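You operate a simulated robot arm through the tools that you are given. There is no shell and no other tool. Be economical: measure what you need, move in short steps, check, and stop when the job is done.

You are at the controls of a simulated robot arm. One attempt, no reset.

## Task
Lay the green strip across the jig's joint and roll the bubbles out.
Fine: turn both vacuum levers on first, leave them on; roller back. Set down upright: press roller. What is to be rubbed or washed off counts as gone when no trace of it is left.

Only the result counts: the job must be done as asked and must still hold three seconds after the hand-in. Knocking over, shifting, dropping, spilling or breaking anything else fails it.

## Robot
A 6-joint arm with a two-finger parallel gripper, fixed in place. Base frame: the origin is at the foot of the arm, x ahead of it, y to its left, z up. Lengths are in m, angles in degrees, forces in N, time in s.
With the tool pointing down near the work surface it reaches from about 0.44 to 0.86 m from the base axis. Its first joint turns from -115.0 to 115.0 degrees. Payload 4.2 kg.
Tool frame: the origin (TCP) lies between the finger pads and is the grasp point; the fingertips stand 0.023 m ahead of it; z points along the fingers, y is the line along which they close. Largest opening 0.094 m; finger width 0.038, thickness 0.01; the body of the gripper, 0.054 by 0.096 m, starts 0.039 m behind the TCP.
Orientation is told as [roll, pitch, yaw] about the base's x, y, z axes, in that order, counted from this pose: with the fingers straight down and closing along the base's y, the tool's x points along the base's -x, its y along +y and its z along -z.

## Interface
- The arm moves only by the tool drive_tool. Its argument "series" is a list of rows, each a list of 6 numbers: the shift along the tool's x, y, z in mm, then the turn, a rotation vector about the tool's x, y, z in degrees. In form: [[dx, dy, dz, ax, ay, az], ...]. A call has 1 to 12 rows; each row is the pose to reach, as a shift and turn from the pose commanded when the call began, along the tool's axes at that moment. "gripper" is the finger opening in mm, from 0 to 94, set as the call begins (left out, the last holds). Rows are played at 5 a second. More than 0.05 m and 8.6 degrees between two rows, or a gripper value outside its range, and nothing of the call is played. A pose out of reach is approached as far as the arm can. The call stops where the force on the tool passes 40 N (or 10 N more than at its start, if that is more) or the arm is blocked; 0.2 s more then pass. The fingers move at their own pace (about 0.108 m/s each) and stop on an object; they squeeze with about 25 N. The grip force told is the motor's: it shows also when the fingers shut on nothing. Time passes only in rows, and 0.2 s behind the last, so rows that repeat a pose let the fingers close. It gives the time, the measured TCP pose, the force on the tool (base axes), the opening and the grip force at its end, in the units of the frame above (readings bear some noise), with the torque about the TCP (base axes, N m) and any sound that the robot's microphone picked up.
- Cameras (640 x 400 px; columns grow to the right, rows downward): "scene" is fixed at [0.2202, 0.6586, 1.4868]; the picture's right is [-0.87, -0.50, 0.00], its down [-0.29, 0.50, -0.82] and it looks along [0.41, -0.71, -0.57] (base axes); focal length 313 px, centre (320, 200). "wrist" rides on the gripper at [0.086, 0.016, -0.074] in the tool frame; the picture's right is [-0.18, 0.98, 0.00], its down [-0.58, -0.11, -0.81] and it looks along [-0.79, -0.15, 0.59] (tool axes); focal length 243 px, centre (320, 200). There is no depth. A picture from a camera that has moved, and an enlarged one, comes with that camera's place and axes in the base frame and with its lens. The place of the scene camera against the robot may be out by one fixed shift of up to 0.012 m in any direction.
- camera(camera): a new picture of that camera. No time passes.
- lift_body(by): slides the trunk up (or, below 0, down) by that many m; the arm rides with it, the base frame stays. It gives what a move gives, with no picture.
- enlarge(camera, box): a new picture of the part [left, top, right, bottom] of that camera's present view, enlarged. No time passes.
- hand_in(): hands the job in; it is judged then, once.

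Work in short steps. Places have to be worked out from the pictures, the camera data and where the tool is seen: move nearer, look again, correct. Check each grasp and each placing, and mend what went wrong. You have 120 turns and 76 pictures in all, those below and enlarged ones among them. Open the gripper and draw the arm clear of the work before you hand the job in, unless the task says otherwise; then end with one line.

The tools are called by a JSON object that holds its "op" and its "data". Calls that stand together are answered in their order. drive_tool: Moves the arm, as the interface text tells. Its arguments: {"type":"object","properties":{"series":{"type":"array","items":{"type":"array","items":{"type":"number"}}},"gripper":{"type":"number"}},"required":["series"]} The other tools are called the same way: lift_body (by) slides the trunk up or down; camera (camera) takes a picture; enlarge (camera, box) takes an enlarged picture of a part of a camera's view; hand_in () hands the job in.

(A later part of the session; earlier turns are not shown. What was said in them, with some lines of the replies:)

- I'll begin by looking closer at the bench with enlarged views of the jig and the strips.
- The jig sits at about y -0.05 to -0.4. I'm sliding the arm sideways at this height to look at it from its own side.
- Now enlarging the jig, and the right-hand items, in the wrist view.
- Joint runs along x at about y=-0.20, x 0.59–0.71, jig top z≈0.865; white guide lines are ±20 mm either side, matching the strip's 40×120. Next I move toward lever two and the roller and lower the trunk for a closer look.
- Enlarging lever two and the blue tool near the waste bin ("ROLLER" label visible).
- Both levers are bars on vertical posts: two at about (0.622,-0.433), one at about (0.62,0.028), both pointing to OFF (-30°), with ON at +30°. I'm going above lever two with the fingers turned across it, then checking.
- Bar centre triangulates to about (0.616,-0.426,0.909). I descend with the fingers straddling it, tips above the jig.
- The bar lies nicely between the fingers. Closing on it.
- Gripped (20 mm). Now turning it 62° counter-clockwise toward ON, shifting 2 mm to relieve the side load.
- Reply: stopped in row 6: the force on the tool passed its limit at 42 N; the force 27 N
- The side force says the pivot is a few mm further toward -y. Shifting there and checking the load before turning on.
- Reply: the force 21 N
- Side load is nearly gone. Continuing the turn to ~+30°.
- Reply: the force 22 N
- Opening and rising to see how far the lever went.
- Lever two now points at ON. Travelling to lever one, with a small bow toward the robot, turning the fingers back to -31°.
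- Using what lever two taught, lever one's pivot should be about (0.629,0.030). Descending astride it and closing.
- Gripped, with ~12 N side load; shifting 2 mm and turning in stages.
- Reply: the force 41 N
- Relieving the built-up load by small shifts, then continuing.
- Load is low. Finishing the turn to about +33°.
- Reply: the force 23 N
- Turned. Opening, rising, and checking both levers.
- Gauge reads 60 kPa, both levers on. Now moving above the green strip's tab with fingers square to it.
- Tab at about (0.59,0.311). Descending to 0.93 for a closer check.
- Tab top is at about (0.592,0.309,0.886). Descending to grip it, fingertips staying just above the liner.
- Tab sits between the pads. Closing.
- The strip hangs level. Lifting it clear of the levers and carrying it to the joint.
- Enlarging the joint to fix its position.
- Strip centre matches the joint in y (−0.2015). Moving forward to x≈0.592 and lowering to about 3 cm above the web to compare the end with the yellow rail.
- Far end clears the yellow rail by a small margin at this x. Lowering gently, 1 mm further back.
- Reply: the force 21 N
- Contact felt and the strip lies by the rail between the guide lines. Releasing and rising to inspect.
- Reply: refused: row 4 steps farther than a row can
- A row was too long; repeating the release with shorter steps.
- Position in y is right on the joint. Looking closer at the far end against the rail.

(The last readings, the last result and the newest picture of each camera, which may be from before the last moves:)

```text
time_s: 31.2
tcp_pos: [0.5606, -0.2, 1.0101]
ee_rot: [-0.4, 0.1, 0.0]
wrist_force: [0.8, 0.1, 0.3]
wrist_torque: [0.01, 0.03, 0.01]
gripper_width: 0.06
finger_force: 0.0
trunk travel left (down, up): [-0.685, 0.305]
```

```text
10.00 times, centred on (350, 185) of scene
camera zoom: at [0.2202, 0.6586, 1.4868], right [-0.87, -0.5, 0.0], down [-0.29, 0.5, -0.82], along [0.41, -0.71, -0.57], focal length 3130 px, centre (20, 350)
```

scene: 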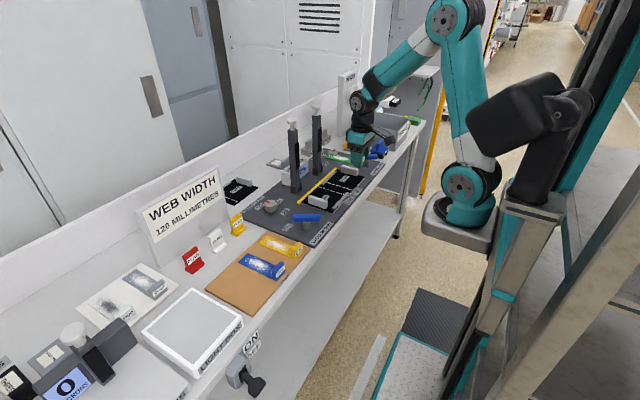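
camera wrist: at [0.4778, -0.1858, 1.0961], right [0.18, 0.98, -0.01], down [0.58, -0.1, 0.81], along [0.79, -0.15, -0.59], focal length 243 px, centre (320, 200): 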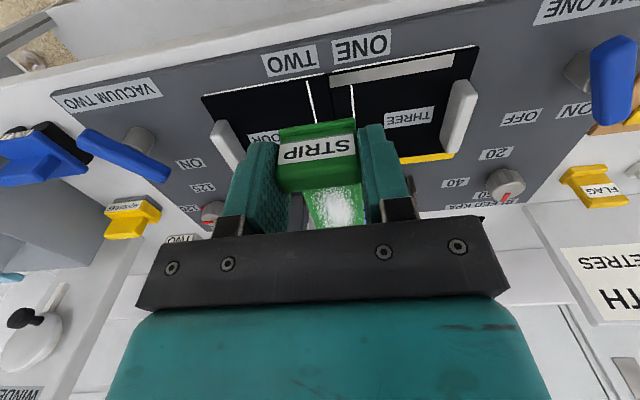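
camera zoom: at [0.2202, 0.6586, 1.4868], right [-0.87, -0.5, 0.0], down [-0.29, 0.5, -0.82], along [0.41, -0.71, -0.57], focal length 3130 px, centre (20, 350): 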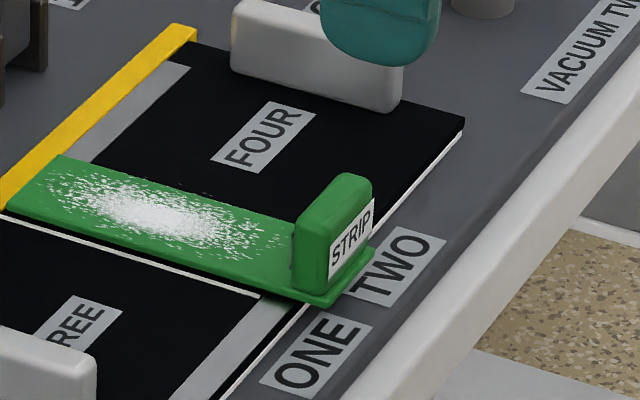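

The far end may be touching the rail's top by ~1–2 mm. I'll regrip the tab, lift slightly, move it back 2–3 mm and feel the contact height again.

{"op": "drive_tool", "data": {"series": [[-28, 0, 30, 0, 0, 0], [-28, 0, 70, 0, 0, 0], [-28, 0, 111, 0, 0, 0], [-28, 0, 111, 0, 0, 0]], "gripper": 60}}

{"op": "drive_tool", "data": {"series": [[0, 0, 0, 0, 0, 0], [0, 0, 0, 0, 0, 0], [0, 0, 0, 0, 0, 0]], "gripper": 25}}

{"op": "drive_tool", "data": {"series": [[0, 0, -8, 0, 0, 0], [3, 0, -8, 0, 0, 0], [3, 0, -4, 0, 0, 0], [3, 0, -2, 0, 0, 0]]}}

```text
time_s: 32.2
tcp_pos: [0.5882, -0.1992, 0.8963]
ee_rot: [-0.3, 0.0, -0.1]
wrist_force: [1.0, 0.4, -0.5]
wrist_torque: [0.02, 0.0, -0.04]
gripper_width: 0.0603
finger_force: 0.1
trunk travel left (down, up): [-0.685, 0.305]
```

```text
time_s: 33.0
tcp_pos: [0.5874, -0.2003, 0.896]
ee_rot: [-0.3, 0.0, 0.0]
wrist_force: [-0.2, -1.3, -2.8]
wrist_torque: [-0.08, 0.16, -0.02]
gripper_width: 0.0389
finger_force: 24.1
trunk travel left (down, up): [-0.685, 0.305]
```

```text
time_s: 34.0
tcp_pos: [0.5853, -0.2012, 0.9014]
ee_rot: [-0.3, 0.0, 0.1]
wrist_force: [0.0, 0.4, 0.3]
wrist_torque: [0.0, 0.02, 0.02]
gripper_width: 0.0392
finger_force: 24.6
trunk travel left (down, up): [-0.685, 0.305]
```

Now lowering 1–2 mm at a time to feel contact (at rest before it was at 0.896).

{"op": "drive_tool", "data": {"series": [[0, 0, 2, 0, 0, 0], [0, 0, 4, 0, 0, 0], [0, 0, 4, 0, 0, 0]]}}

{"op": "drive_tool", "data": {"series": [[0, 0, 1, 0, 0, 0], [0, 0, 2, 0, 0, 0], [0, 0, 2, 0, 0, 0]]}}

```text
time_s: 34.8
tcp_pos: [0.5844, -0.1999, 0.8961]
ee_rot: [-0.3, -0.1, 0.0]
wrist_force: [-3.0, -1.4, 16.5]
wrist_torque: [-0.06, -0.58, -0.08]
gripper_width: 0.0391
finger_force: 25.1
trunk travel left (down, up): [-0.685, 0.305]
```

```text
time_s: 35.6
tcp_pos: [0.5857, -0.2011, 0.894]
ee_rot: [-0.2, 0.0, 0.0]
wrist_force: [-3.8, -0.2, 20.0]
wrist_torque: [-0.02, -0.39, -0.05]
gripper_width: 0.0391
finger_force: 24.5
trunk travel left (down, up): [-0.685, 0.305]
```

Contact at the same height as before, so the strip was lying flat. Releasing and rising.

{"op": "drive_tool", "data": {"series": [[0, 0, -3, 0, 0, 0], [0, 0, -3, 0, 0, 0], [0, 0, -3, 0, 0, 0]], "gripper": 60}}

{"op": "drive_tool", "data": {"series": [[0, 0, -40, 0, 0, 0], [10, 0, -80, 0, 0, 0], [25, 0, -112, 0, 0, 0]]}}

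{"op": "enlarge", "data": {"camera": "wrist", "box": [240, 50, 420, 190]}}

{"op": "enlarge", "data": {"camera": "scene", "box": [320, 165, 380, 205]}}

```text
time_s: 36.4
tcp_pos: [0.5848, -0.1993, 0.8953]
ee_rot: [-0.2, 0.0, 0.0]
wrist_force: [0.0, -0.2, -0.9]
wrist_torque: [0.03, -0.01, 0.01]
gripper_width: 0.0598
finger_force: 0.0
trunk travel left (down, up): [-0.685, 0.305]
```

```text
time_s: 37.2
tcp_pos: [0.5582, -0.2014, 1.0088]
ee_rot: [-0.4, 0.0, 0.0]
wrist_force: [0.2, -0.3, -0.2]
wrist_torque: [0.0, 0.0, 0.01]
gripper_width: 0.0601
finger_force: 0.1
trunk travel left (down, up): [-0.685, 0.305]
```

```text
2.86 times, centred on (330, 120) of wrist
camera zoom: at [0.4726, -0.1847, 1.0839], right [0.18, 0.98, 0.0], down [0.58, -0.1, 0.81], along [0.79, -0.15, -0.59], focal length 693 px, centre (291, 429)
```

zoom: 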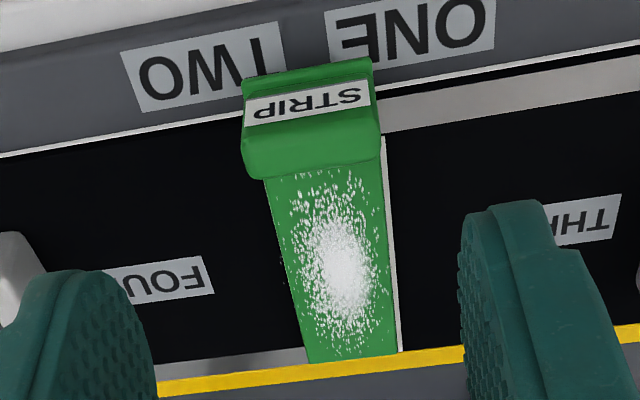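

```text
10.00 times, centred on (350, 185) of scene
camera zoom: at [0.2202, 0.6586, 1.4868], right [-0.87, -0.5, 0.0], down [-0.29, 0.5, -0.82], along [0.41, -0.71, -0.57], focal length 3130 px, centre (20, 350)
```

zoom: 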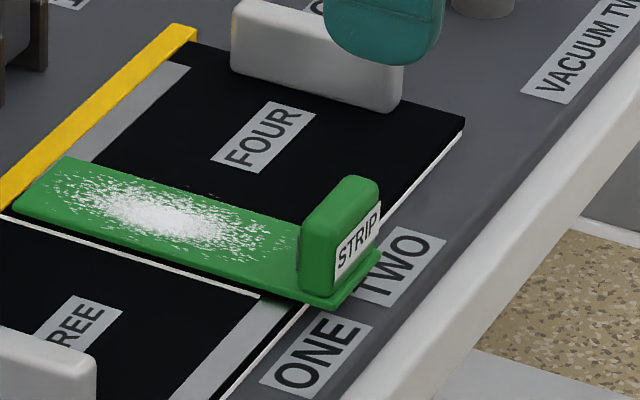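

Strip lies flat, clear of the rail, centred on the joint. Next, moving to look at the roller from above.

{"op": "drive_tool", "data": {"series": [[0, -41, -10, 0, 0, 0], [0, -82, -20, 0, 0, 0], [0, -123, -30, 0, 0, 0], [0, -164, -40, 0, 0, 0], [0, -205, -40, 0, 0, 0], [0, -246, -40, 0, 0, 0], [0, -287, -40, 0, 0, 0], [0, -340, -40, 0, 0, 0]]}}

{"op": "camera", "data": {"camera": "wrist"}}

```text
refused: row 8 steps farther than a row can; nothing moved
```

```text
31 pictures are left
camera wrist: at [0.4726, -0.1847, 1.0839], right [0.18, 0.98, 0.0], down [0.58, -0.1, 0.81], along [0.79, -0.15, -0.59], focal length 243 px, centre (320, 200)
```

wrist: 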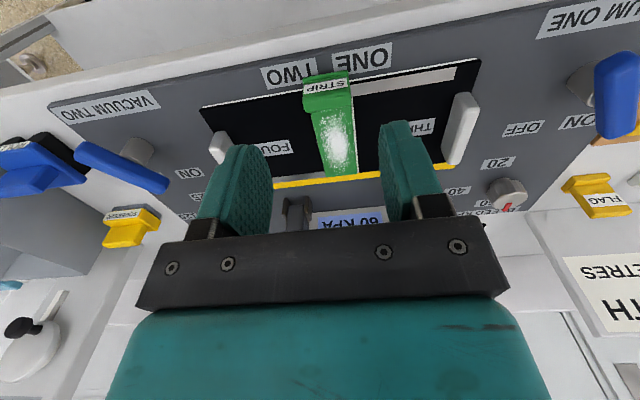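

One row was over-long again; repeating with even steps.

{"op": "drive_tool", "data": {"series": [[0, -41, -10, 0, 0, 0], [0, -82, -20, 0, 0, 0], [0, -123, -30, 0, 0, 0], [0, -164, -40, 0, 0, 0], [0, -205, -40, 0, 0, 0], [0, -246, -40, 0, 0, 0], [0, -287, -40, 0, 0, 0], [0, -328, -40, 0, 0, 0], [0, -350, -40, 0, 0, 0]]}}

{"op": "camera", "data": {"camera": "wrist"}}

```text
time_s: 39.2
tcp_pos: [0.5601, -0.5532, 1.0497]
ee_rot: [-0.3, 0.0, 0.0]
wrist_force: [0.2, -0.7, 0.9]
wrist_torque: [-0.04, -0.01, -0.03]
gripper_width: 0.06
finger_force: 0.1
trunk travel left (down, up): [-0.685, 0.305]
```

```text
30 pictures are left
camera wrist: at [0.474, -0.5353, 1.1241], right [0.18, 0.98, -0.01], down [0.58, -0.1, 0.81], along [0.79, -0.15, -0.59], focal length 243 px, centre (320, 200)
```

wrist: 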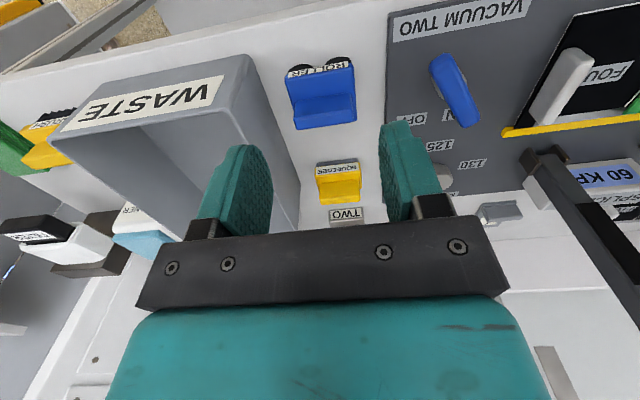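

Enlarging the roller.

{"op": "enlarge", "data": {"camera": "wrist", "box": [260, 40, 380, 140]}}

{"op": "enlarge", "data": {"camera": "scene", "box": [360, 130, 420, 170]}}

```text
4.00 times, centred on (320, 90) of wrist
camera zoom: at [0.474, -0.5353, 1.1241], right [0.18, 0.98, -0.01], down [0.58, -0.1, 0.81], along [0.79, -0.15, -0.59], focal length 970 px, centre (320, 640)
```

zoom: 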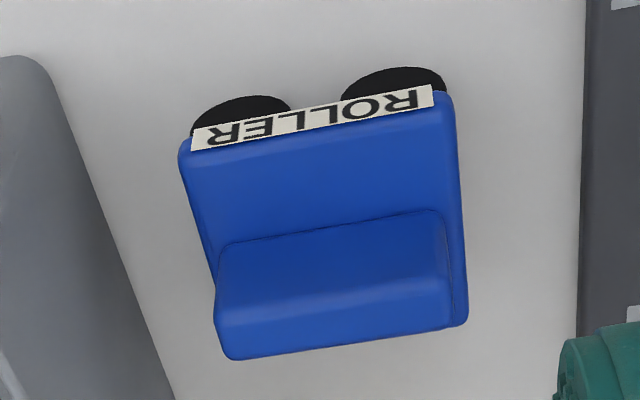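

```text
10.00 times, centred on (390, 150) of scene
camera zoom: at [0.2202, 0.6586, 1.4868], right [-0.87, -0.5, 0.0], down [-0.29, 0.5, -0.82], along [0.41, -0.71, -0.57], focal length 3130 px, centre (-380, 700)
```

zoom: 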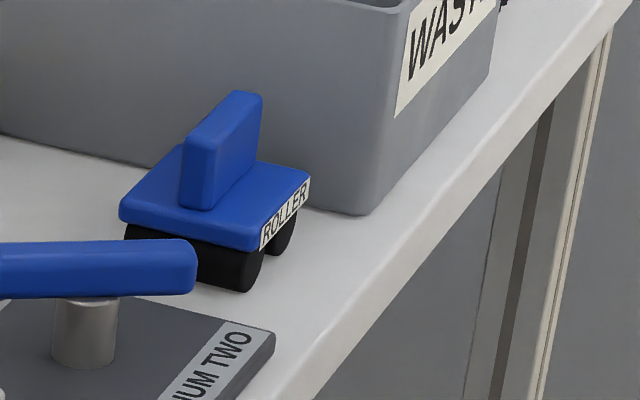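

The roller's handle is a plate about 55 mm along y, ~15 mm thick, at about (0.617,-0.559), top z≈0.927; it rolls along y. Moving above it, fingers open to 72.

{"op": "drive_tool", "data": {"series": [[-28, -3, 20, 0, 0, 0], [-56, -6, 40, 0, 0, 0], [-56, -6, 75, 0, 0, 0], [-56, -6, 90, 0, 0, 0]], "gripper": 74}}

{"op": "camera", "data": {"camera": "wrist"}}

{"op": "enlarge", "data": {"camera": "scene", "box": [350, 110, 440, 170]}}

```text
time_s: 40.2
tcp_pos: [0.6148, -0.5569, 0.9592]
ee_rot: [-0.2, 0.1, 0.0]
wrist_force: [0.0, -0.5, 0.1]
wrist_torque: [0.02, 0.01, -0.03]
gripper_width: 0.0741
finger_force: 0.0
trunk travel left (down, up): [-0.685, 0.305]
```

```text
27 pictures are left
camera wrist: at [0.529, -0.5405, 1.0341], right [0.18, 0.98, 0.0], down [0.58, -0.11, 0.81], along [0.79, -0.15, -0.59], focal length 243 px, centre (320, 200)
```

wrist: 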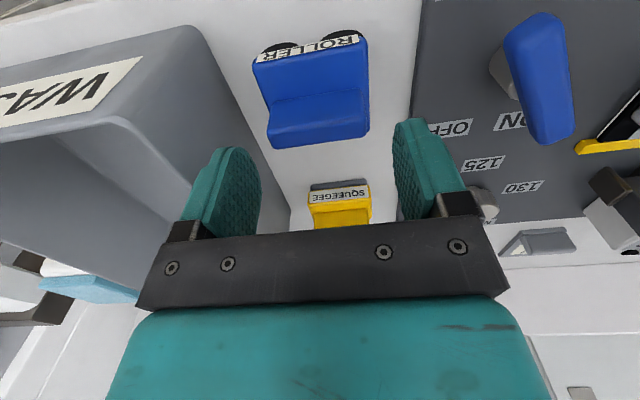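

```text
6.67 times, centred on (395, 140) of scene
camera zoom: at [0.2202, 0.6586, 1.4868], right [-0.87, -0.5, 0.0], down [-0.29, 0.5, -0.82], along [0.41, -0.71, -0.57], focal length 2087 px, centre (-180, 600)
```

zoom: 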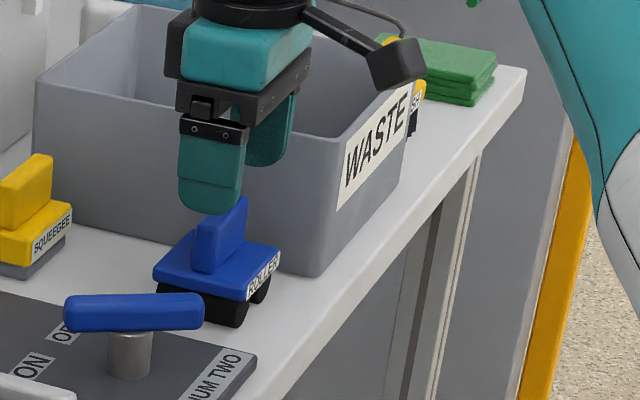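

Aligned in y with the handle; lowering to z 0.92 and closing.

{"op": "drive_tool", "data": {"series": [[1, 0, 20, 0, 0, 0], [1, 0, 39, 0, 0, 0], [1, 0, 39, 0, 0, 0]]}}

{"op": "camera", "data": {"camera": "wrist"}}

```text
time_s: 41.0
tcp_pos: [0.6154, -0.5565, 0.9216]
ee_rot: [-0.4, 0.0, 0.1]
wrist_force: [-0.8, 0.1, -0.9]
wrist_torque: [0.0, 0.04, 0.0]
gripper_width: 0.0739
finger_force: 0.0
trunk travel left (down, up): [-0.685, 0.305]
```

```text
25 pictures are left
camera wrist: at [0.5283, -0.5399, 0.9963], right [0.18, 0.98, -0.01], down [0.58, -0.1, 0.81], along [0.79, -0.15, -0.59], focal length 243 px, centre (320, 200)
```

wrist: 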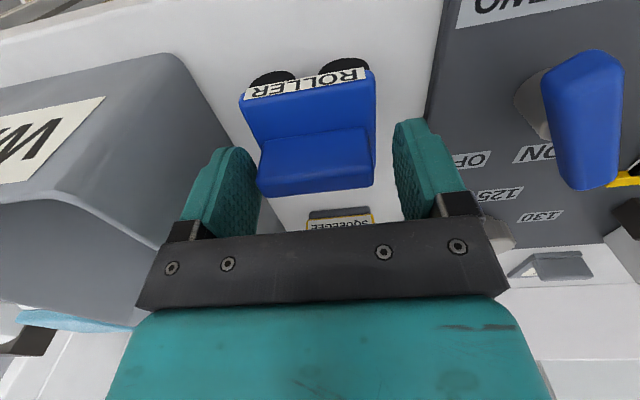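

Handle is between the pads. Closing and lifting a little.

{"op": "drive_tool", "data": {"series": [[0, 0, 0, 0, 0, 0], [0, 0, 0, 0, 0, 0], [0, 0, 0, 0, 0, 0]], "gripper": 40}}

{"op": "drive_tool", "data": {"series": [[0, 0, -10, 0, 0, 0], [0, 0, -45, 0, 0, 0], [20, 0, -90, 0, 0, 0]]}}

{"op": "enlarge", "data": {"camera": "scene", "box": [350, 80, 440, 160]}}

```text
time_s: 41.8
tcp_pos: [0.6154, -0.5566, 0.9214]
ee_rot: [-0.4, -0.1, -0.1]
wrist_force: [1.9, -4.9, 5.7]
wrist_torque: [-0.21, -0.13, -0.03]
gripper_width: 0.0599
finger_force: 25.1
trunk travel left (down, up): [-0.685, 0.305]
```

```text
time_s: 42.6
tcp_pos: [0.5963, -0.5571, 1.0091]
ee_rot: [-0.1, 0.1, 0.0]
wrist_force: [0.2, -0.5, -3.1]
wrist_torque: [0.01, 0.05, -0.01]
gripper_width: 0.0596
finger_force: 24.7
trunk travel left (down, up): [-0.685, 0.305]
```

```text
5.00 times, centred on (395, 120) of scene
camera zoom: at [0.2202, 0.6586, 1.4868], right [-0.87, -0.5, 0.0], down [-0.29, 0.5, -0.82], along [0.41, -0.71, -0.57], focal length 1565 px, centre (-55, 600)
```

zoom: 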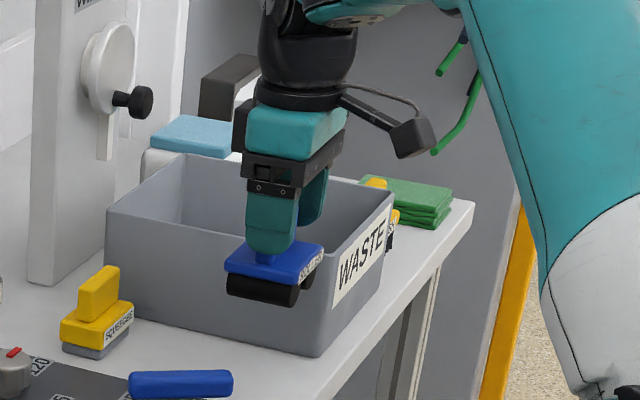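

Roller held upright. Carrying it to above the joint at safe height.

{"op": "drive_tool", "data": {"series": [[0, 20, -20, 0, 0, 0], [0, 60, -30, 0, 0, 0], [0, 100, -30, 0, 0, 0], [0, 140, -30, 0, 0, 0], [0, 180, -30, 0, 0, 0], [0, 220, -30, 0, 0, 0], [0, 260, -30, 0, 0, 0], [-10, 300, -30, 0, 0, 0], [-25, 336, -30, 0, 0, 0], [-43, 356, -30, 0, 0, 0]]}}

{"op": "camera", "data": {"camera": "wrist"}}

```text
time_s: 44.8
tcp_pos: [0.6378, -0.199, 1.0404]
ee_rot: [-0.2, 0.0, 0.0]
wrist_force: [0.4, -1.1, -1.1]
wrist_torque: [0.02, 0.01, -0.02]
gripper_width: 0.0596
finger_force: 24.8
trunk travel left (down, up): [-0.685, 0.305]
```

```text
23 pictures are left
camera wrist: at [0.552, -0.1833, 1.1142], right [0.18, 0.98, 0.0], down [0.58, -0.11, 0.81], along [0.79, -0.15, -0.59], focal length 243 px, centre (320, 200)
```

wrist: 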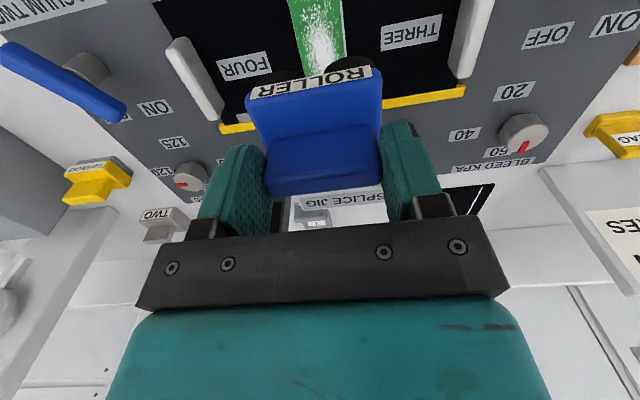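

Lowering to about 2 cm above the strip and checking clearance from the tab.

{"op": "drive_tool", "data": {"series": [[4, -2, 40, 0, 0, 0], [8, -2, 78, 0, 0, 0], [8, -2, 78, 0, 0, 0]]}}

{"op": "enlarge", "data": {"camera": "scene", "box": [310, 150, 390, 210]}}

{"op": "enlarge", "data": {"camera": "wrist", "box": [240, 40, 400, 150]}}

```text
time_s: 45.6
tcp_pos: [0.6295, -0.2021, 0.9601]
ee_rot: [-0.3, 0.0, -0.1]
wrist_force: [-0.7, 0.2, -0.9]
wrist_torque: [-0.01, 0.01, -0.03]
gripper_width: 0.0597
finger_force: 25.5
trunk travel left (down, up): [-0.685, 0.305]
```

```text
6.67 times, centred on (350, 180) of scene
camera zoom: at [0.2202, 0.6586, 1.4868], right [-0.87, -0.5, 0.0], down [-0.29, 0.5, -0.82], along [0.41, -0.71, -0.57], focal length 2087 px, centre (120, 333)
```

zoom: 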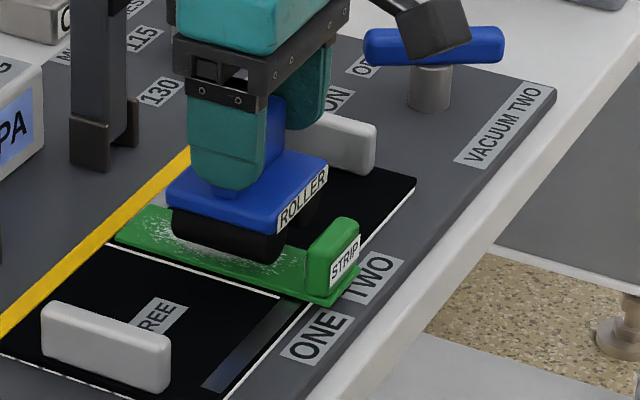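

```text
3.64 times, centred on (320, 95) of wrist
camera zoom: at [0.5441, -0.1862, 1.0355], right [0.18, 0.98, 0.0], down [0.58, -0.1, 0.81], along [0.79, -0.15, -0.59], focal length 882 px, centre (320, 582)
```

zoom: 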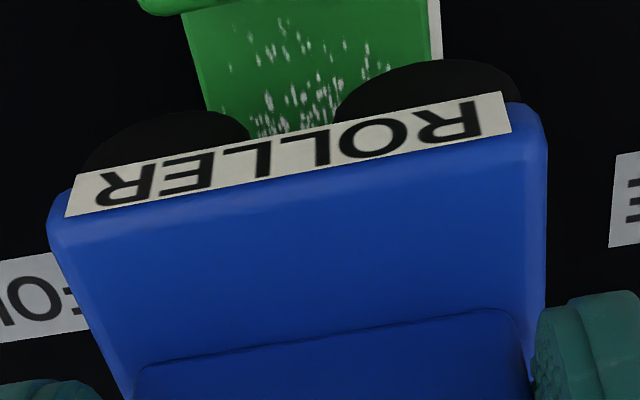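

Clear of the tab. Shifting 5 mm nearer the tab and lowering until contact.

{"op": "drive_tool", "data": {"series": [[5, 1, 10, 0, 0, 0], [5, 1, 16, 0, 0, 0], [5, 1, 19, 0, 0, 0], [5, 1, 19, 0, 0, 0]]}}

```text
time_s: 46.5
tcp_pos: [0.6266, -0.2026, 0.9466]
ee_rot: [-0.3, -0.5, 0.0]
wrist_force: [-9.1, 2.5, 26.7]
wrist_torque: [0.26, 0.37, 0.03]
gripper_width: 0.06
finger_force: 24.5
trunk travel left (down, up): [-0.685, 0.305]
stopped in row 4: the force on the tool passed its limit at 41 N (the readings are from after the stop); the commanded pose is now the measured one
```

Contact came a bit early, at 0.947. Checking whether it's on the strip or the tab.

{"op": "enlarge", "data": {"camera": "scene", "box": [320, 160, 380, 205]}}

{"op": "enlarge", "data": {"camera": "wrist", "box": [240, 40, 400, 150]}}

```text
8.89 times, centred on (350, 182) of scene
camera zoom: at [0.2202, 0.6586, 1.4868], right [-0.87, -0.5, 0.0], down [-0.29, 0.5, -0.82], along [0.41, -0.71, -0.57], focal length 2782 px, centre (53, 356)
```

zoom: 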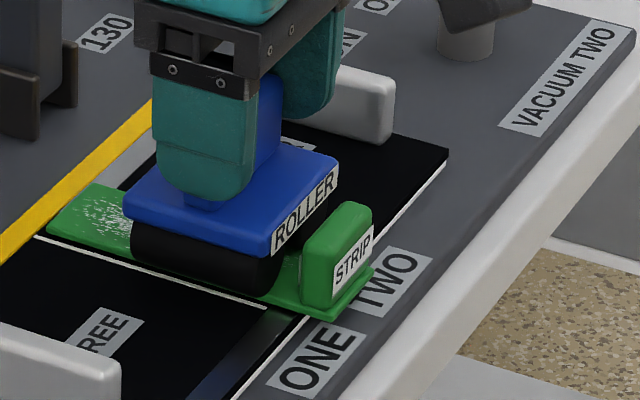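

```text
3.64 times, centred on (320, 95) of wrist
camera zoom: at [0.5388, -0.1854, 1.0209], right [0.18, 0.98, -0.01], down [0.58, -0.1, 0.81], along [0.8, -0.15, -0.59], focal length 882 px, centre (320, 582)
```

zoom: 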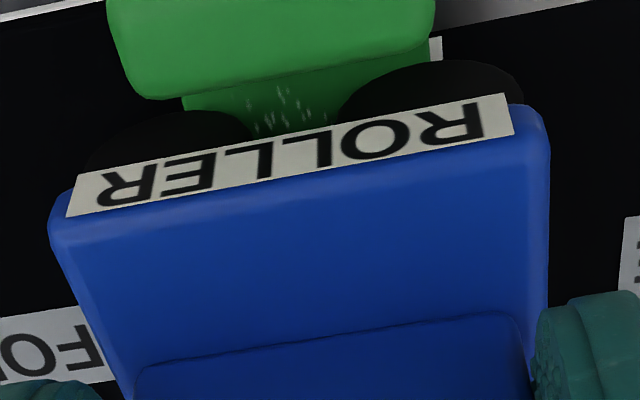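

The roller sits on the strip, clear of the tab. Easing to light pressure and rolling side to side.

{"op": "drive_tool", "data": {"series": [[0, 0, -1.5, 0, 0, 0], [0, 10, -1.5, 0, 0, 0], [0, 24, -1.5, 0, 0, 0], [0, 10, -1.5, 0, 0, 0], [0, -6, -1.5, 0, 0, 0], [0, -20, -1.5, 0, 0, 0], [0, -10, -1.5, 0, 0, 0], [0, 2, -1.5, 0, 0, 0]]}}

```text
time_s: 48.3
tcp_pos: [0.6271, -0.2004, 0.9469]
ee_rot: [-0.5, -0.5, -0.2]
wrist_force: [-0.2, -14.5, 15.2]
wrist_torque: [-0.93, -0.06, -0.15]
gripper_width: 0.0597
finger_force: 25.5
trunk travel left (down, up): [-0.685, 0.305]
```

Lifting a bit to see the effect on bubbles and the strip's position.

{"op": "drive_tool", "data": {"series": [[0, 0, -15, 0, 0, 0], [30, 0, -55, 0, 0, 0], [70, 0, -75, 0, 0, 0]]}}

{"op": "enlarge", "data": {"camera": "scene", "box": [320, 160, 380, 205]}}

```text
time_s: 49.1
tcp_pos: [0.5588, -0.1974, 1.0197]
ee_rot: [-0.3, -0.2, 0.2]
wrist_force: [0.3, 0.0, -2.2]
wrist_torque: [-0.01, 0.04, -0.01]
gripper_width: 0.0597
finger_force: 25.3
trunk travel left (down, up): [-0.685, 0.305]
```

```text
8.89 times, centred on (350, 182) of scene
camera zoom: at [0.2202, 0.6586, 1.4868], right [-0.87, -0.5, 0.0], down [-0.29, 0.5, -0.82], along [0.41, -0.71, -0.57], focal length 2782 px, centre (53, 356)
```

zoom: 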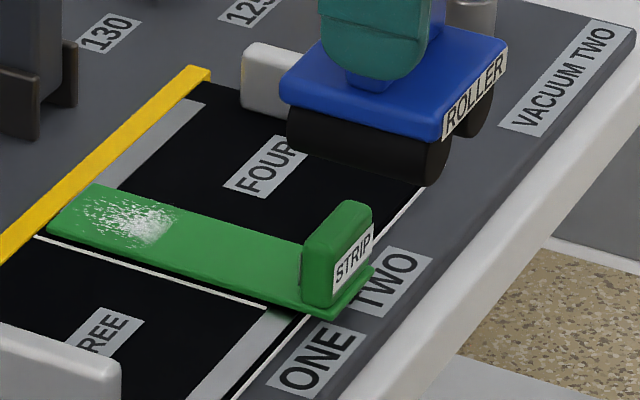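

Near half is clean and the strip hasn't moved. Now the far half: forward to x≈0.678, then down to the contact height.

{"op": "drive_tool", "data": {"series": [[-40, -2, 0, 0, 0, 0], [-80, -4, 0, 0, 0, 0], [-119, -4, 10, 0, 0, 0], [-119, -4, 45, 0, 0, 0], [-119, -4, 65, 0, 0, 0], [-119, -4, 71, 0, 0, 0], [-119, -4, 73, 0, 0, 0]]}}

{"op": "enlarge", "data": {"camera": "scene", "box": [310, 150, 370, 195]}}

```text
time_s: 50.7
tcp_pos: [0.6764, -0.2049, 0.9487]
ee_rot: [-0.4, -0.3, 0.0]
wrist_force: [0.6, 0.8, -1.5]
wrist_torque: [0.03, 0.01, 0.02]
gripper_width: 0.06
finger_force: 24.6
trunk travel left (down, up): [-0.685, 0.305]
```

```text
8.89 times, centred on (340, 172) of scene
camera zoom: at [0.2202, 0.6586, 1.4868], right [-0.87, -0.5, 0.0], down [-0.29, 0.5, -0.82], along [0.41, -0.71, -0.57], focal length 2782 px, centre (142, 444)
```

zoom: 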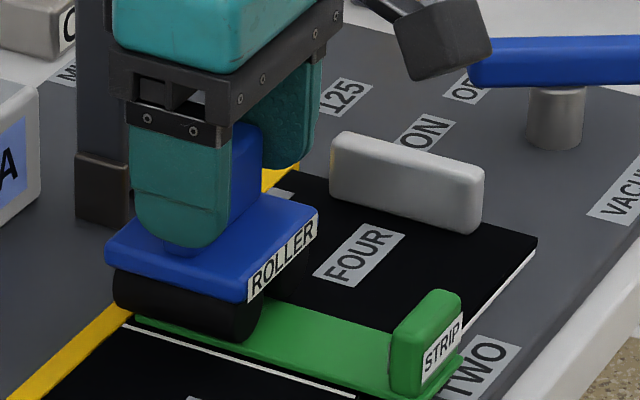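

Roller overhangs toward the rail, so I back off 6 mm (it still reaches the strip's end), then press and roll.

{"op": "drive_tool", "data": {"series": [[6, 3, 0, 0, 0, 0], [6, 3, 2, 0, 0, 0], [6, 3, 4, 0, 0, 0], [6, 3, 4, 0, 0, 0]]}}

```text
time_s: 51.7
tcp_pos: [0.6697, -0.2016, 0.9464]
ee_rot: [-0.4, -0.6, 0.0]
wrist_force: [0.9, -3.0, 26.6]
wrist_torque: [-0.1, 0.57, 0.05]
gripper_width: 0.0598
finger_force: 24.6
trunk travel left (down, up): [-0.685, 0.305]
```

Pressing with ~27 N at the same height as before, so it is on the strip. Easing slightly and rolling.

{"op": "drive_tool", "data": {"series": [[0, 0, -1, 0, 0, 0], [0, 10, -1, 0, 0, 0], [0, 24, -1, 0, 0, 0], [0, 10, -1, 0, 0, 0], [0, -6, -1, 0, 0, 0], [0, -22, -1, 0, 0, 0], [0, -10, -1, 0, 0, 0], [0, 0, -1, 0, 0, 0]]}}

{"op": "drive_tool", "data": {"series": [[0, 0, -15, 0, 0, 0], [30, 0, -50, 0, 0, 0], [70, 0, -75, 0, 0, 0], [112, 0, -75, 0, 0, 0]]}}

{"op": "enlarge", "data": {"camera": "scene", "box": [320, 160, 380, 205]}}

{"op": "camera", "data": {"camera": "wrist"}}

```text
time_s: 53.5
tcp_pos: [0.6679, -0.2042, 0.9455]
ee_rot: [-0.5, -0.4, -0.2]
wrist_force: [-0.8, -16.0, 17.0]
wrist_torque: [-0.97, 0.21, 0.17]
gripper_width: 0.0597
finger_force: 24.8
trunk travel left (down, up): [-0.685, 0.305]
```

```text
time_s: 54.5
tcp_pos: [0.5575, -0.2021, 1.0193]
ee_rot: [-0.4, -0.3, 0.1]
wrist_force: [1.5, 0.4, -1.1]
wrist_torque: [-0.03, 0.07, 0.02]
gripper_width: 0.0597
finger_force: 24.5
trunk travel left (down, up): [-0.685, 0.305]
```

```text
8.89 times, centred on (350, 182) of scene
camera zoom: at [0.2202, 0.6586, 1.4868], right [-0.87, -0.5, 0.0], down [-0.29, 0.5, -0.82], along [0.41, -0.71, -0.57], focal length 2782 px, centre (53, 356)
```

zoom: 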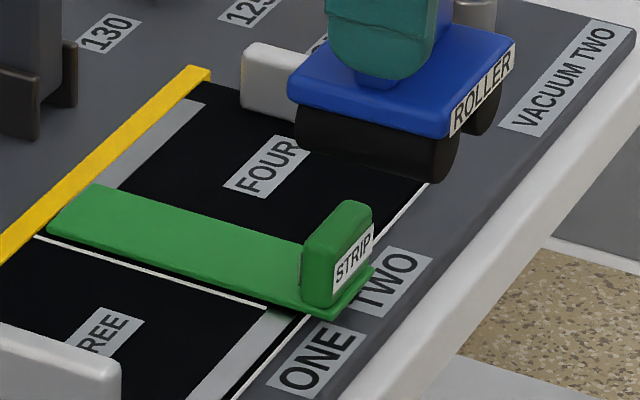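

```text
15 pictures are left
camera wrist: at [0.4711, -0.1851, 1.093], right [0.18, 0.98, -0.01], down [0.58, -0.1, 0.81], along [0.8, -0.15, -0.59], focal length 243 px, centre (320, 200)
```

wrist: 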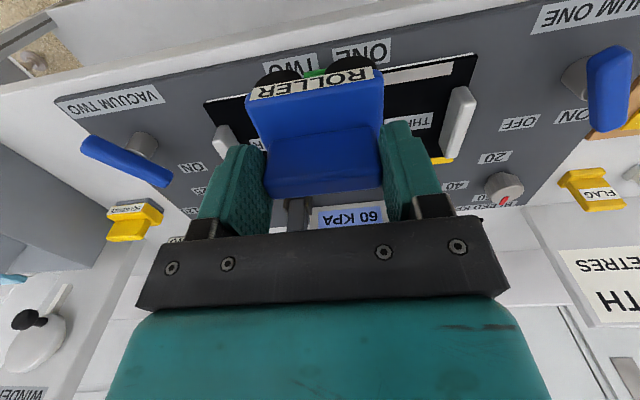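

The strip looks clean from here. Moving part-way back toward the roller's home and checking the strip from the wrist camera en route.

{"op": "drive_tool", "data": {"series": [[0, -40, -15, 0, 0, 0], [0, -80, -20, 0, 0, 0], [0, -110, -20, 0, 0, 0]]}}

{"op": "enlarge", "data": {"camera": "wrist", "box": [360, 20, 520, 130]}}

```text
time_s: 55.3
tcp_pos: [0.5547, -0.3095, 1.0401]
ee_rot: [-0.5, -0.3, 0.1]
wrist_force: [-0.2, 0.1, -2.4]
wrist_torque: [-0.02, -0.01, 0.03]
gripper_width: 0.0597
finger_force: 25.1
trunk travel left (down, up): [-0.685, 0.305]
```

```text
3.64 times, centred on (440, 75) of wrist
camera zoom: at [0.4681, -0.2938, 1.1147], right [0.18, 0.98, -0.01], down [0.58, -0.1, 0.81], along [0.8, -0.15, -0.59], focal length 882 px, centre (-116, 654)
```

zoom: 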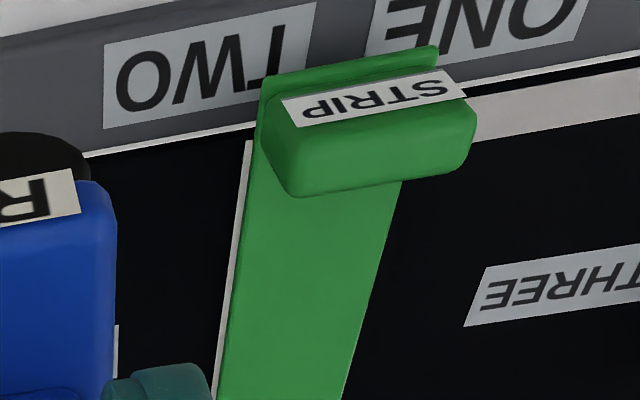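

No bubbles left; guide lines are even on both sides. Returning the roller to above its original spot.

{"op": "drive_tool", "data": {"series": [[0, -40, 0, 0, 0, 0], [0, -80, 0, 0, 0, 0], [0, -120, 0, 0, 0, 0], [0, -160, 0, 0, 0, 0], [0, -200, 0, 0, 0, 0], [-20, -235, 0, 0, 0, 0], [-45, -247, 20, 0, 0, 0], [-60, -247, 50, 0, 0, 0], [-60, -247, 80, 0, 0, 0]]}}

{"op": "enlarge", "data": {"camera": "scene", "box": [350, 110, 430, 170]}}

```text
time_s: 57.3
tcp_pos: [0.6186, -0.5582, 0.9627]
ee_rot: [-0.4, -0.4, 0.0]
wrist_force: [-0.3, 0.1, -0.9]
wrist_torque: [0.0, 0.02, 0.0]
gripper_width: 0.0598
finger_force: 24.8
trunk travel left (down, up): [-0.685, 0.305]
```

```text
6.67 times, centred on (390, 140) of scene
camera zoom: at [0.2202, 0.6586, 1.4868], right [-0.87, -0.5, 0.0], down [-0.29, 0.5, -0.82], along [0.41, -0.71, -0.57], focal length 2087 px, centre (-147, 600)
```

zoom: 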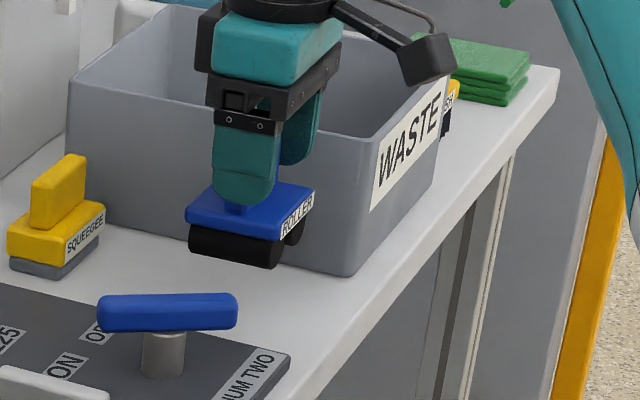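

Above its home. Lowering to the bench, watching the contact force.

{"op": "drive_tool", "data": {"series": [[2, 1, 20, 0, 0, 0], [2, 1, 32, 0, 0, 0], [2, 1, 37, 0, 0, 0], [2, 1, 39, 0, 0, 0], [2, 1, 39, 0, 0, 0]]}}

```text
time_s: 58.5
tcp_pos: [0.6145, -0.5565, 0.9227]
ee_rot: [-0.4, -0.3, 0.0]
wrist_force: [0.1, 1.0, -0.8]
wrist_torque: [0.04, 0.0, 0.01]
gripper_width: 0.0597
finger_force: 25.1
trunk travel left (down, up): [-0.685, 0.305]
```

Not yet touching; continuing by 1 mm steps.

{"op": "drive_tool", "data": {"series": [[0, 0, 1, 0, 0, 0], [0, 0, 2, 0, 0, 0], [0, 0, 2, 0, 0, 0]]}}

```text
time_s: 59.3
tcp_pos: [0.616, -0.5567, 0.9204]
ee_rot: [-0.4, -0.4, -0.1]
wrist_force: [-0.1, 0.3, -1.0]
wrist_torque: [0.07, -0.07, 0.0]
gripper_width: 0.0597
finger_force: 25.3
trunk travel left (down, up): [-0.685, 0.305]
```

Still no contact (the roller slid up slightly in the grip under pressing). Continuing slowly.

{"op": "drive_tool", "data": {"series": [[0, 0, 1, 0, 0, 0], [0, 0, 2, 0, 0, 0], [0, 0, 2, 0, 0, 0]]}}

```text
time_s: 60.1
tcp_pos: [0.6161, -0.5571, 0.9206]
ee_rot: [-0.5, -0.5, -0.1]
wrist_force: [-3.9, 3.0, 16.2]
wrist_torque: [0.6, -0.33, 0.12]
gripper_width: 0.0597
finger_force: 25.3
trunk travel left (down, up): [-0.685, 0.305]
```

Contact at 0.9205, the original height. Easing up 1 mm and opening.

{"op": "drive_tool", "data": {"series": [[0, 0, -1.5, 0, 0, 0], [0, 0, -1.5, 0, 0, 0], [0, 0, -1.5, 0, 0, 0]]}}

{"op": "drive_tool", "data": {"series": [[0, 0, 0, 0, 0, 0], [0, 0, 0, 0, 0, 0], [0, 0, -10, 0, 0, 0], [0, 0, -45, 0, 0, 0], [30, 0, -80, 0, 0, 0], [60, 0, -110, 0, 0, 0]], "gripper": 76}}

{"op": "enlarge", "data": {"camera": "scene", "box": [360, 130, 420, 170]}}

{"op": "camera", "data": {"camera": "wrist"}}

```text
time_s: 60.9
tcp_pos: [0.6161, -0.5581, 0.9202]
ee_rot: [-0.3, -0.2, 0.1]
wrist_force: [0.4, 0.2, 8.4]
wrist_torque: [0.28, -0.34, 0.0]
gripper_width: 0.0597
finger_force: 25.0
trunk travel left (down, up): [-0.685, 0.305]
```

```text
time_s: 62.3
tcp_pos: [0.5553, -0.5572, 1.0302]
ee_rot: [-0.3, -0.2, 0.1]
wrist_force: [0.1, 0.0, -0.8]
wrist_torque: [0.02, 0.06, 0.0]
gripper_width: 0.0759
finger_force: 0.0
trunk travel left (down, up): [-0.685, 0.305]
```

```text
10.00 times, centred on (390, 150) of scene
camera zoom: at [0.2202, 0.6586, 1.4868], right [-0.87, -0.5, 0.0], down [-0.29, 0.5, -0.82], along [0.41, -0.71, -0.57], focal length 3130 px, centre (-380, 700)
```

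zoom: 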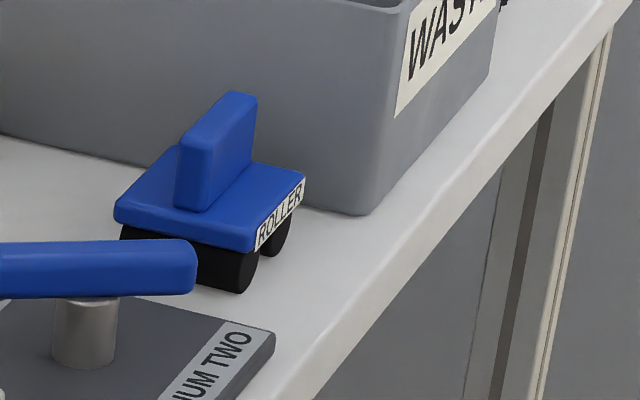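

```text
11 pictures are left
camera wrist: at [0.4691, -0.5405, 1.1051], right [0.18, 0.98, 0.0], down [0.58, -0.1, 0.81], along [0.8, -0.15, -0.59], focal length 243 px, centre (320, 200)
```

wrist: 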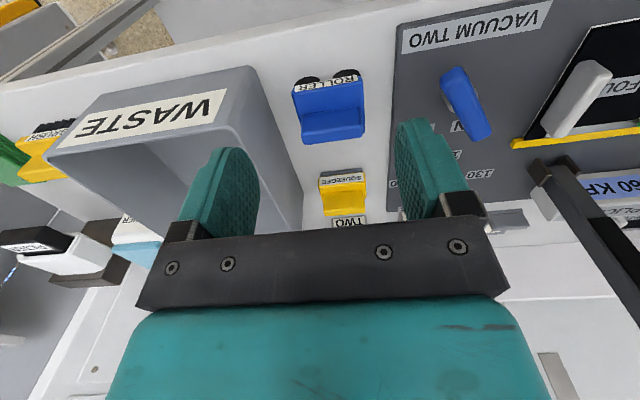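

Roller is back upright. Drawing clear and taking a last look at the whole strip.

{"op": "drive_tool", "data": {"series": [[5, 41, -15, 0, 0, 0], [10, 82, -30, 0, 0, 0], [15, 123, -45, 0, 0, 0], [20, 164, -50, 0, 0, 0], [25, 205, -50, 0, 0, 0], [30, 246, -50, 0, 0, 0], [35, 287, -50, 0, 0, 0], [40, 328, -50, 0, 0, 0], [45, 350, -50, 0, 0, 0]]}}

{"op": "enlarge", "data": {"camera": "wrist", "box": [260, 60, 420, 200]}}

{"op": "camera", "data": {"camera": "scene"}}

```text
time_s: 64.3
tcp_pos: [0.5099, -0.2056, 1.0791]
ee_rot: [-0.4, -0.2, 0.0]
wrist_force: [-0.1, -0.4, 0.1]
wrist_torque: [-0.01, 0.03, 0.01]
gripper_width: 0.0762
finger_force: 0.1
trunk travel left (down, up): [-0.685, 0.305]
```

```text
2.86 times, centred on (340, 130) of wrist
camera zoom: at [0.4232, -0.1884, 1.1533], right [0.18, 0.98, -0.01], down [0.58, -0.1, 0.81], along [0.8, -0.15, -0.59], focal length 693 px, centre (263, 400)
```

zoom: 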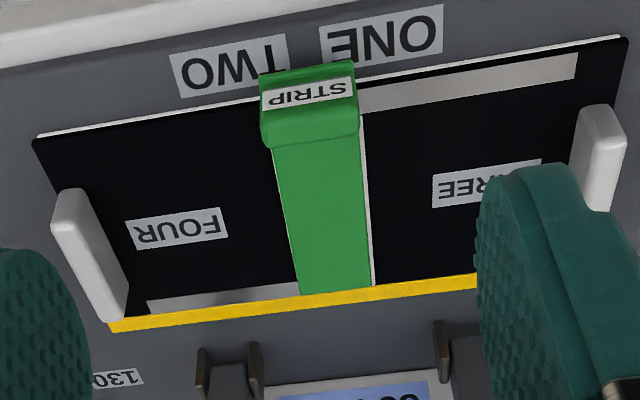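

```text
9 pictures are left
```

scene: 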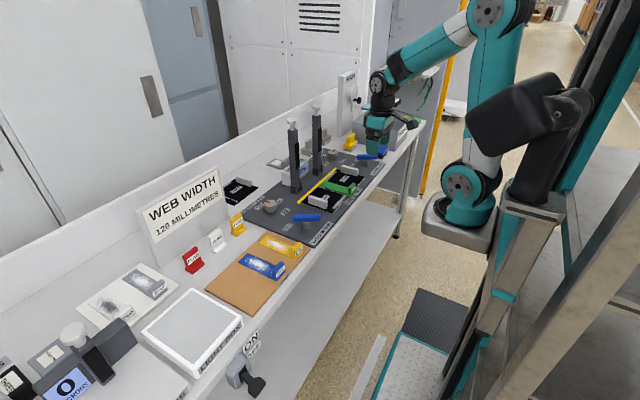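

The strip is clean and lies across the joint, both levers are on, the roller is home and the arm is clear. Handing in.

{"op": "hand_in", "data": {}}

```text
The job is handed in.
```

The green strip lies across the jig's joint with no bubbles visible, both vacuum levers are on (gauge reads 60 kPa), and the press roller is back upright in its place.
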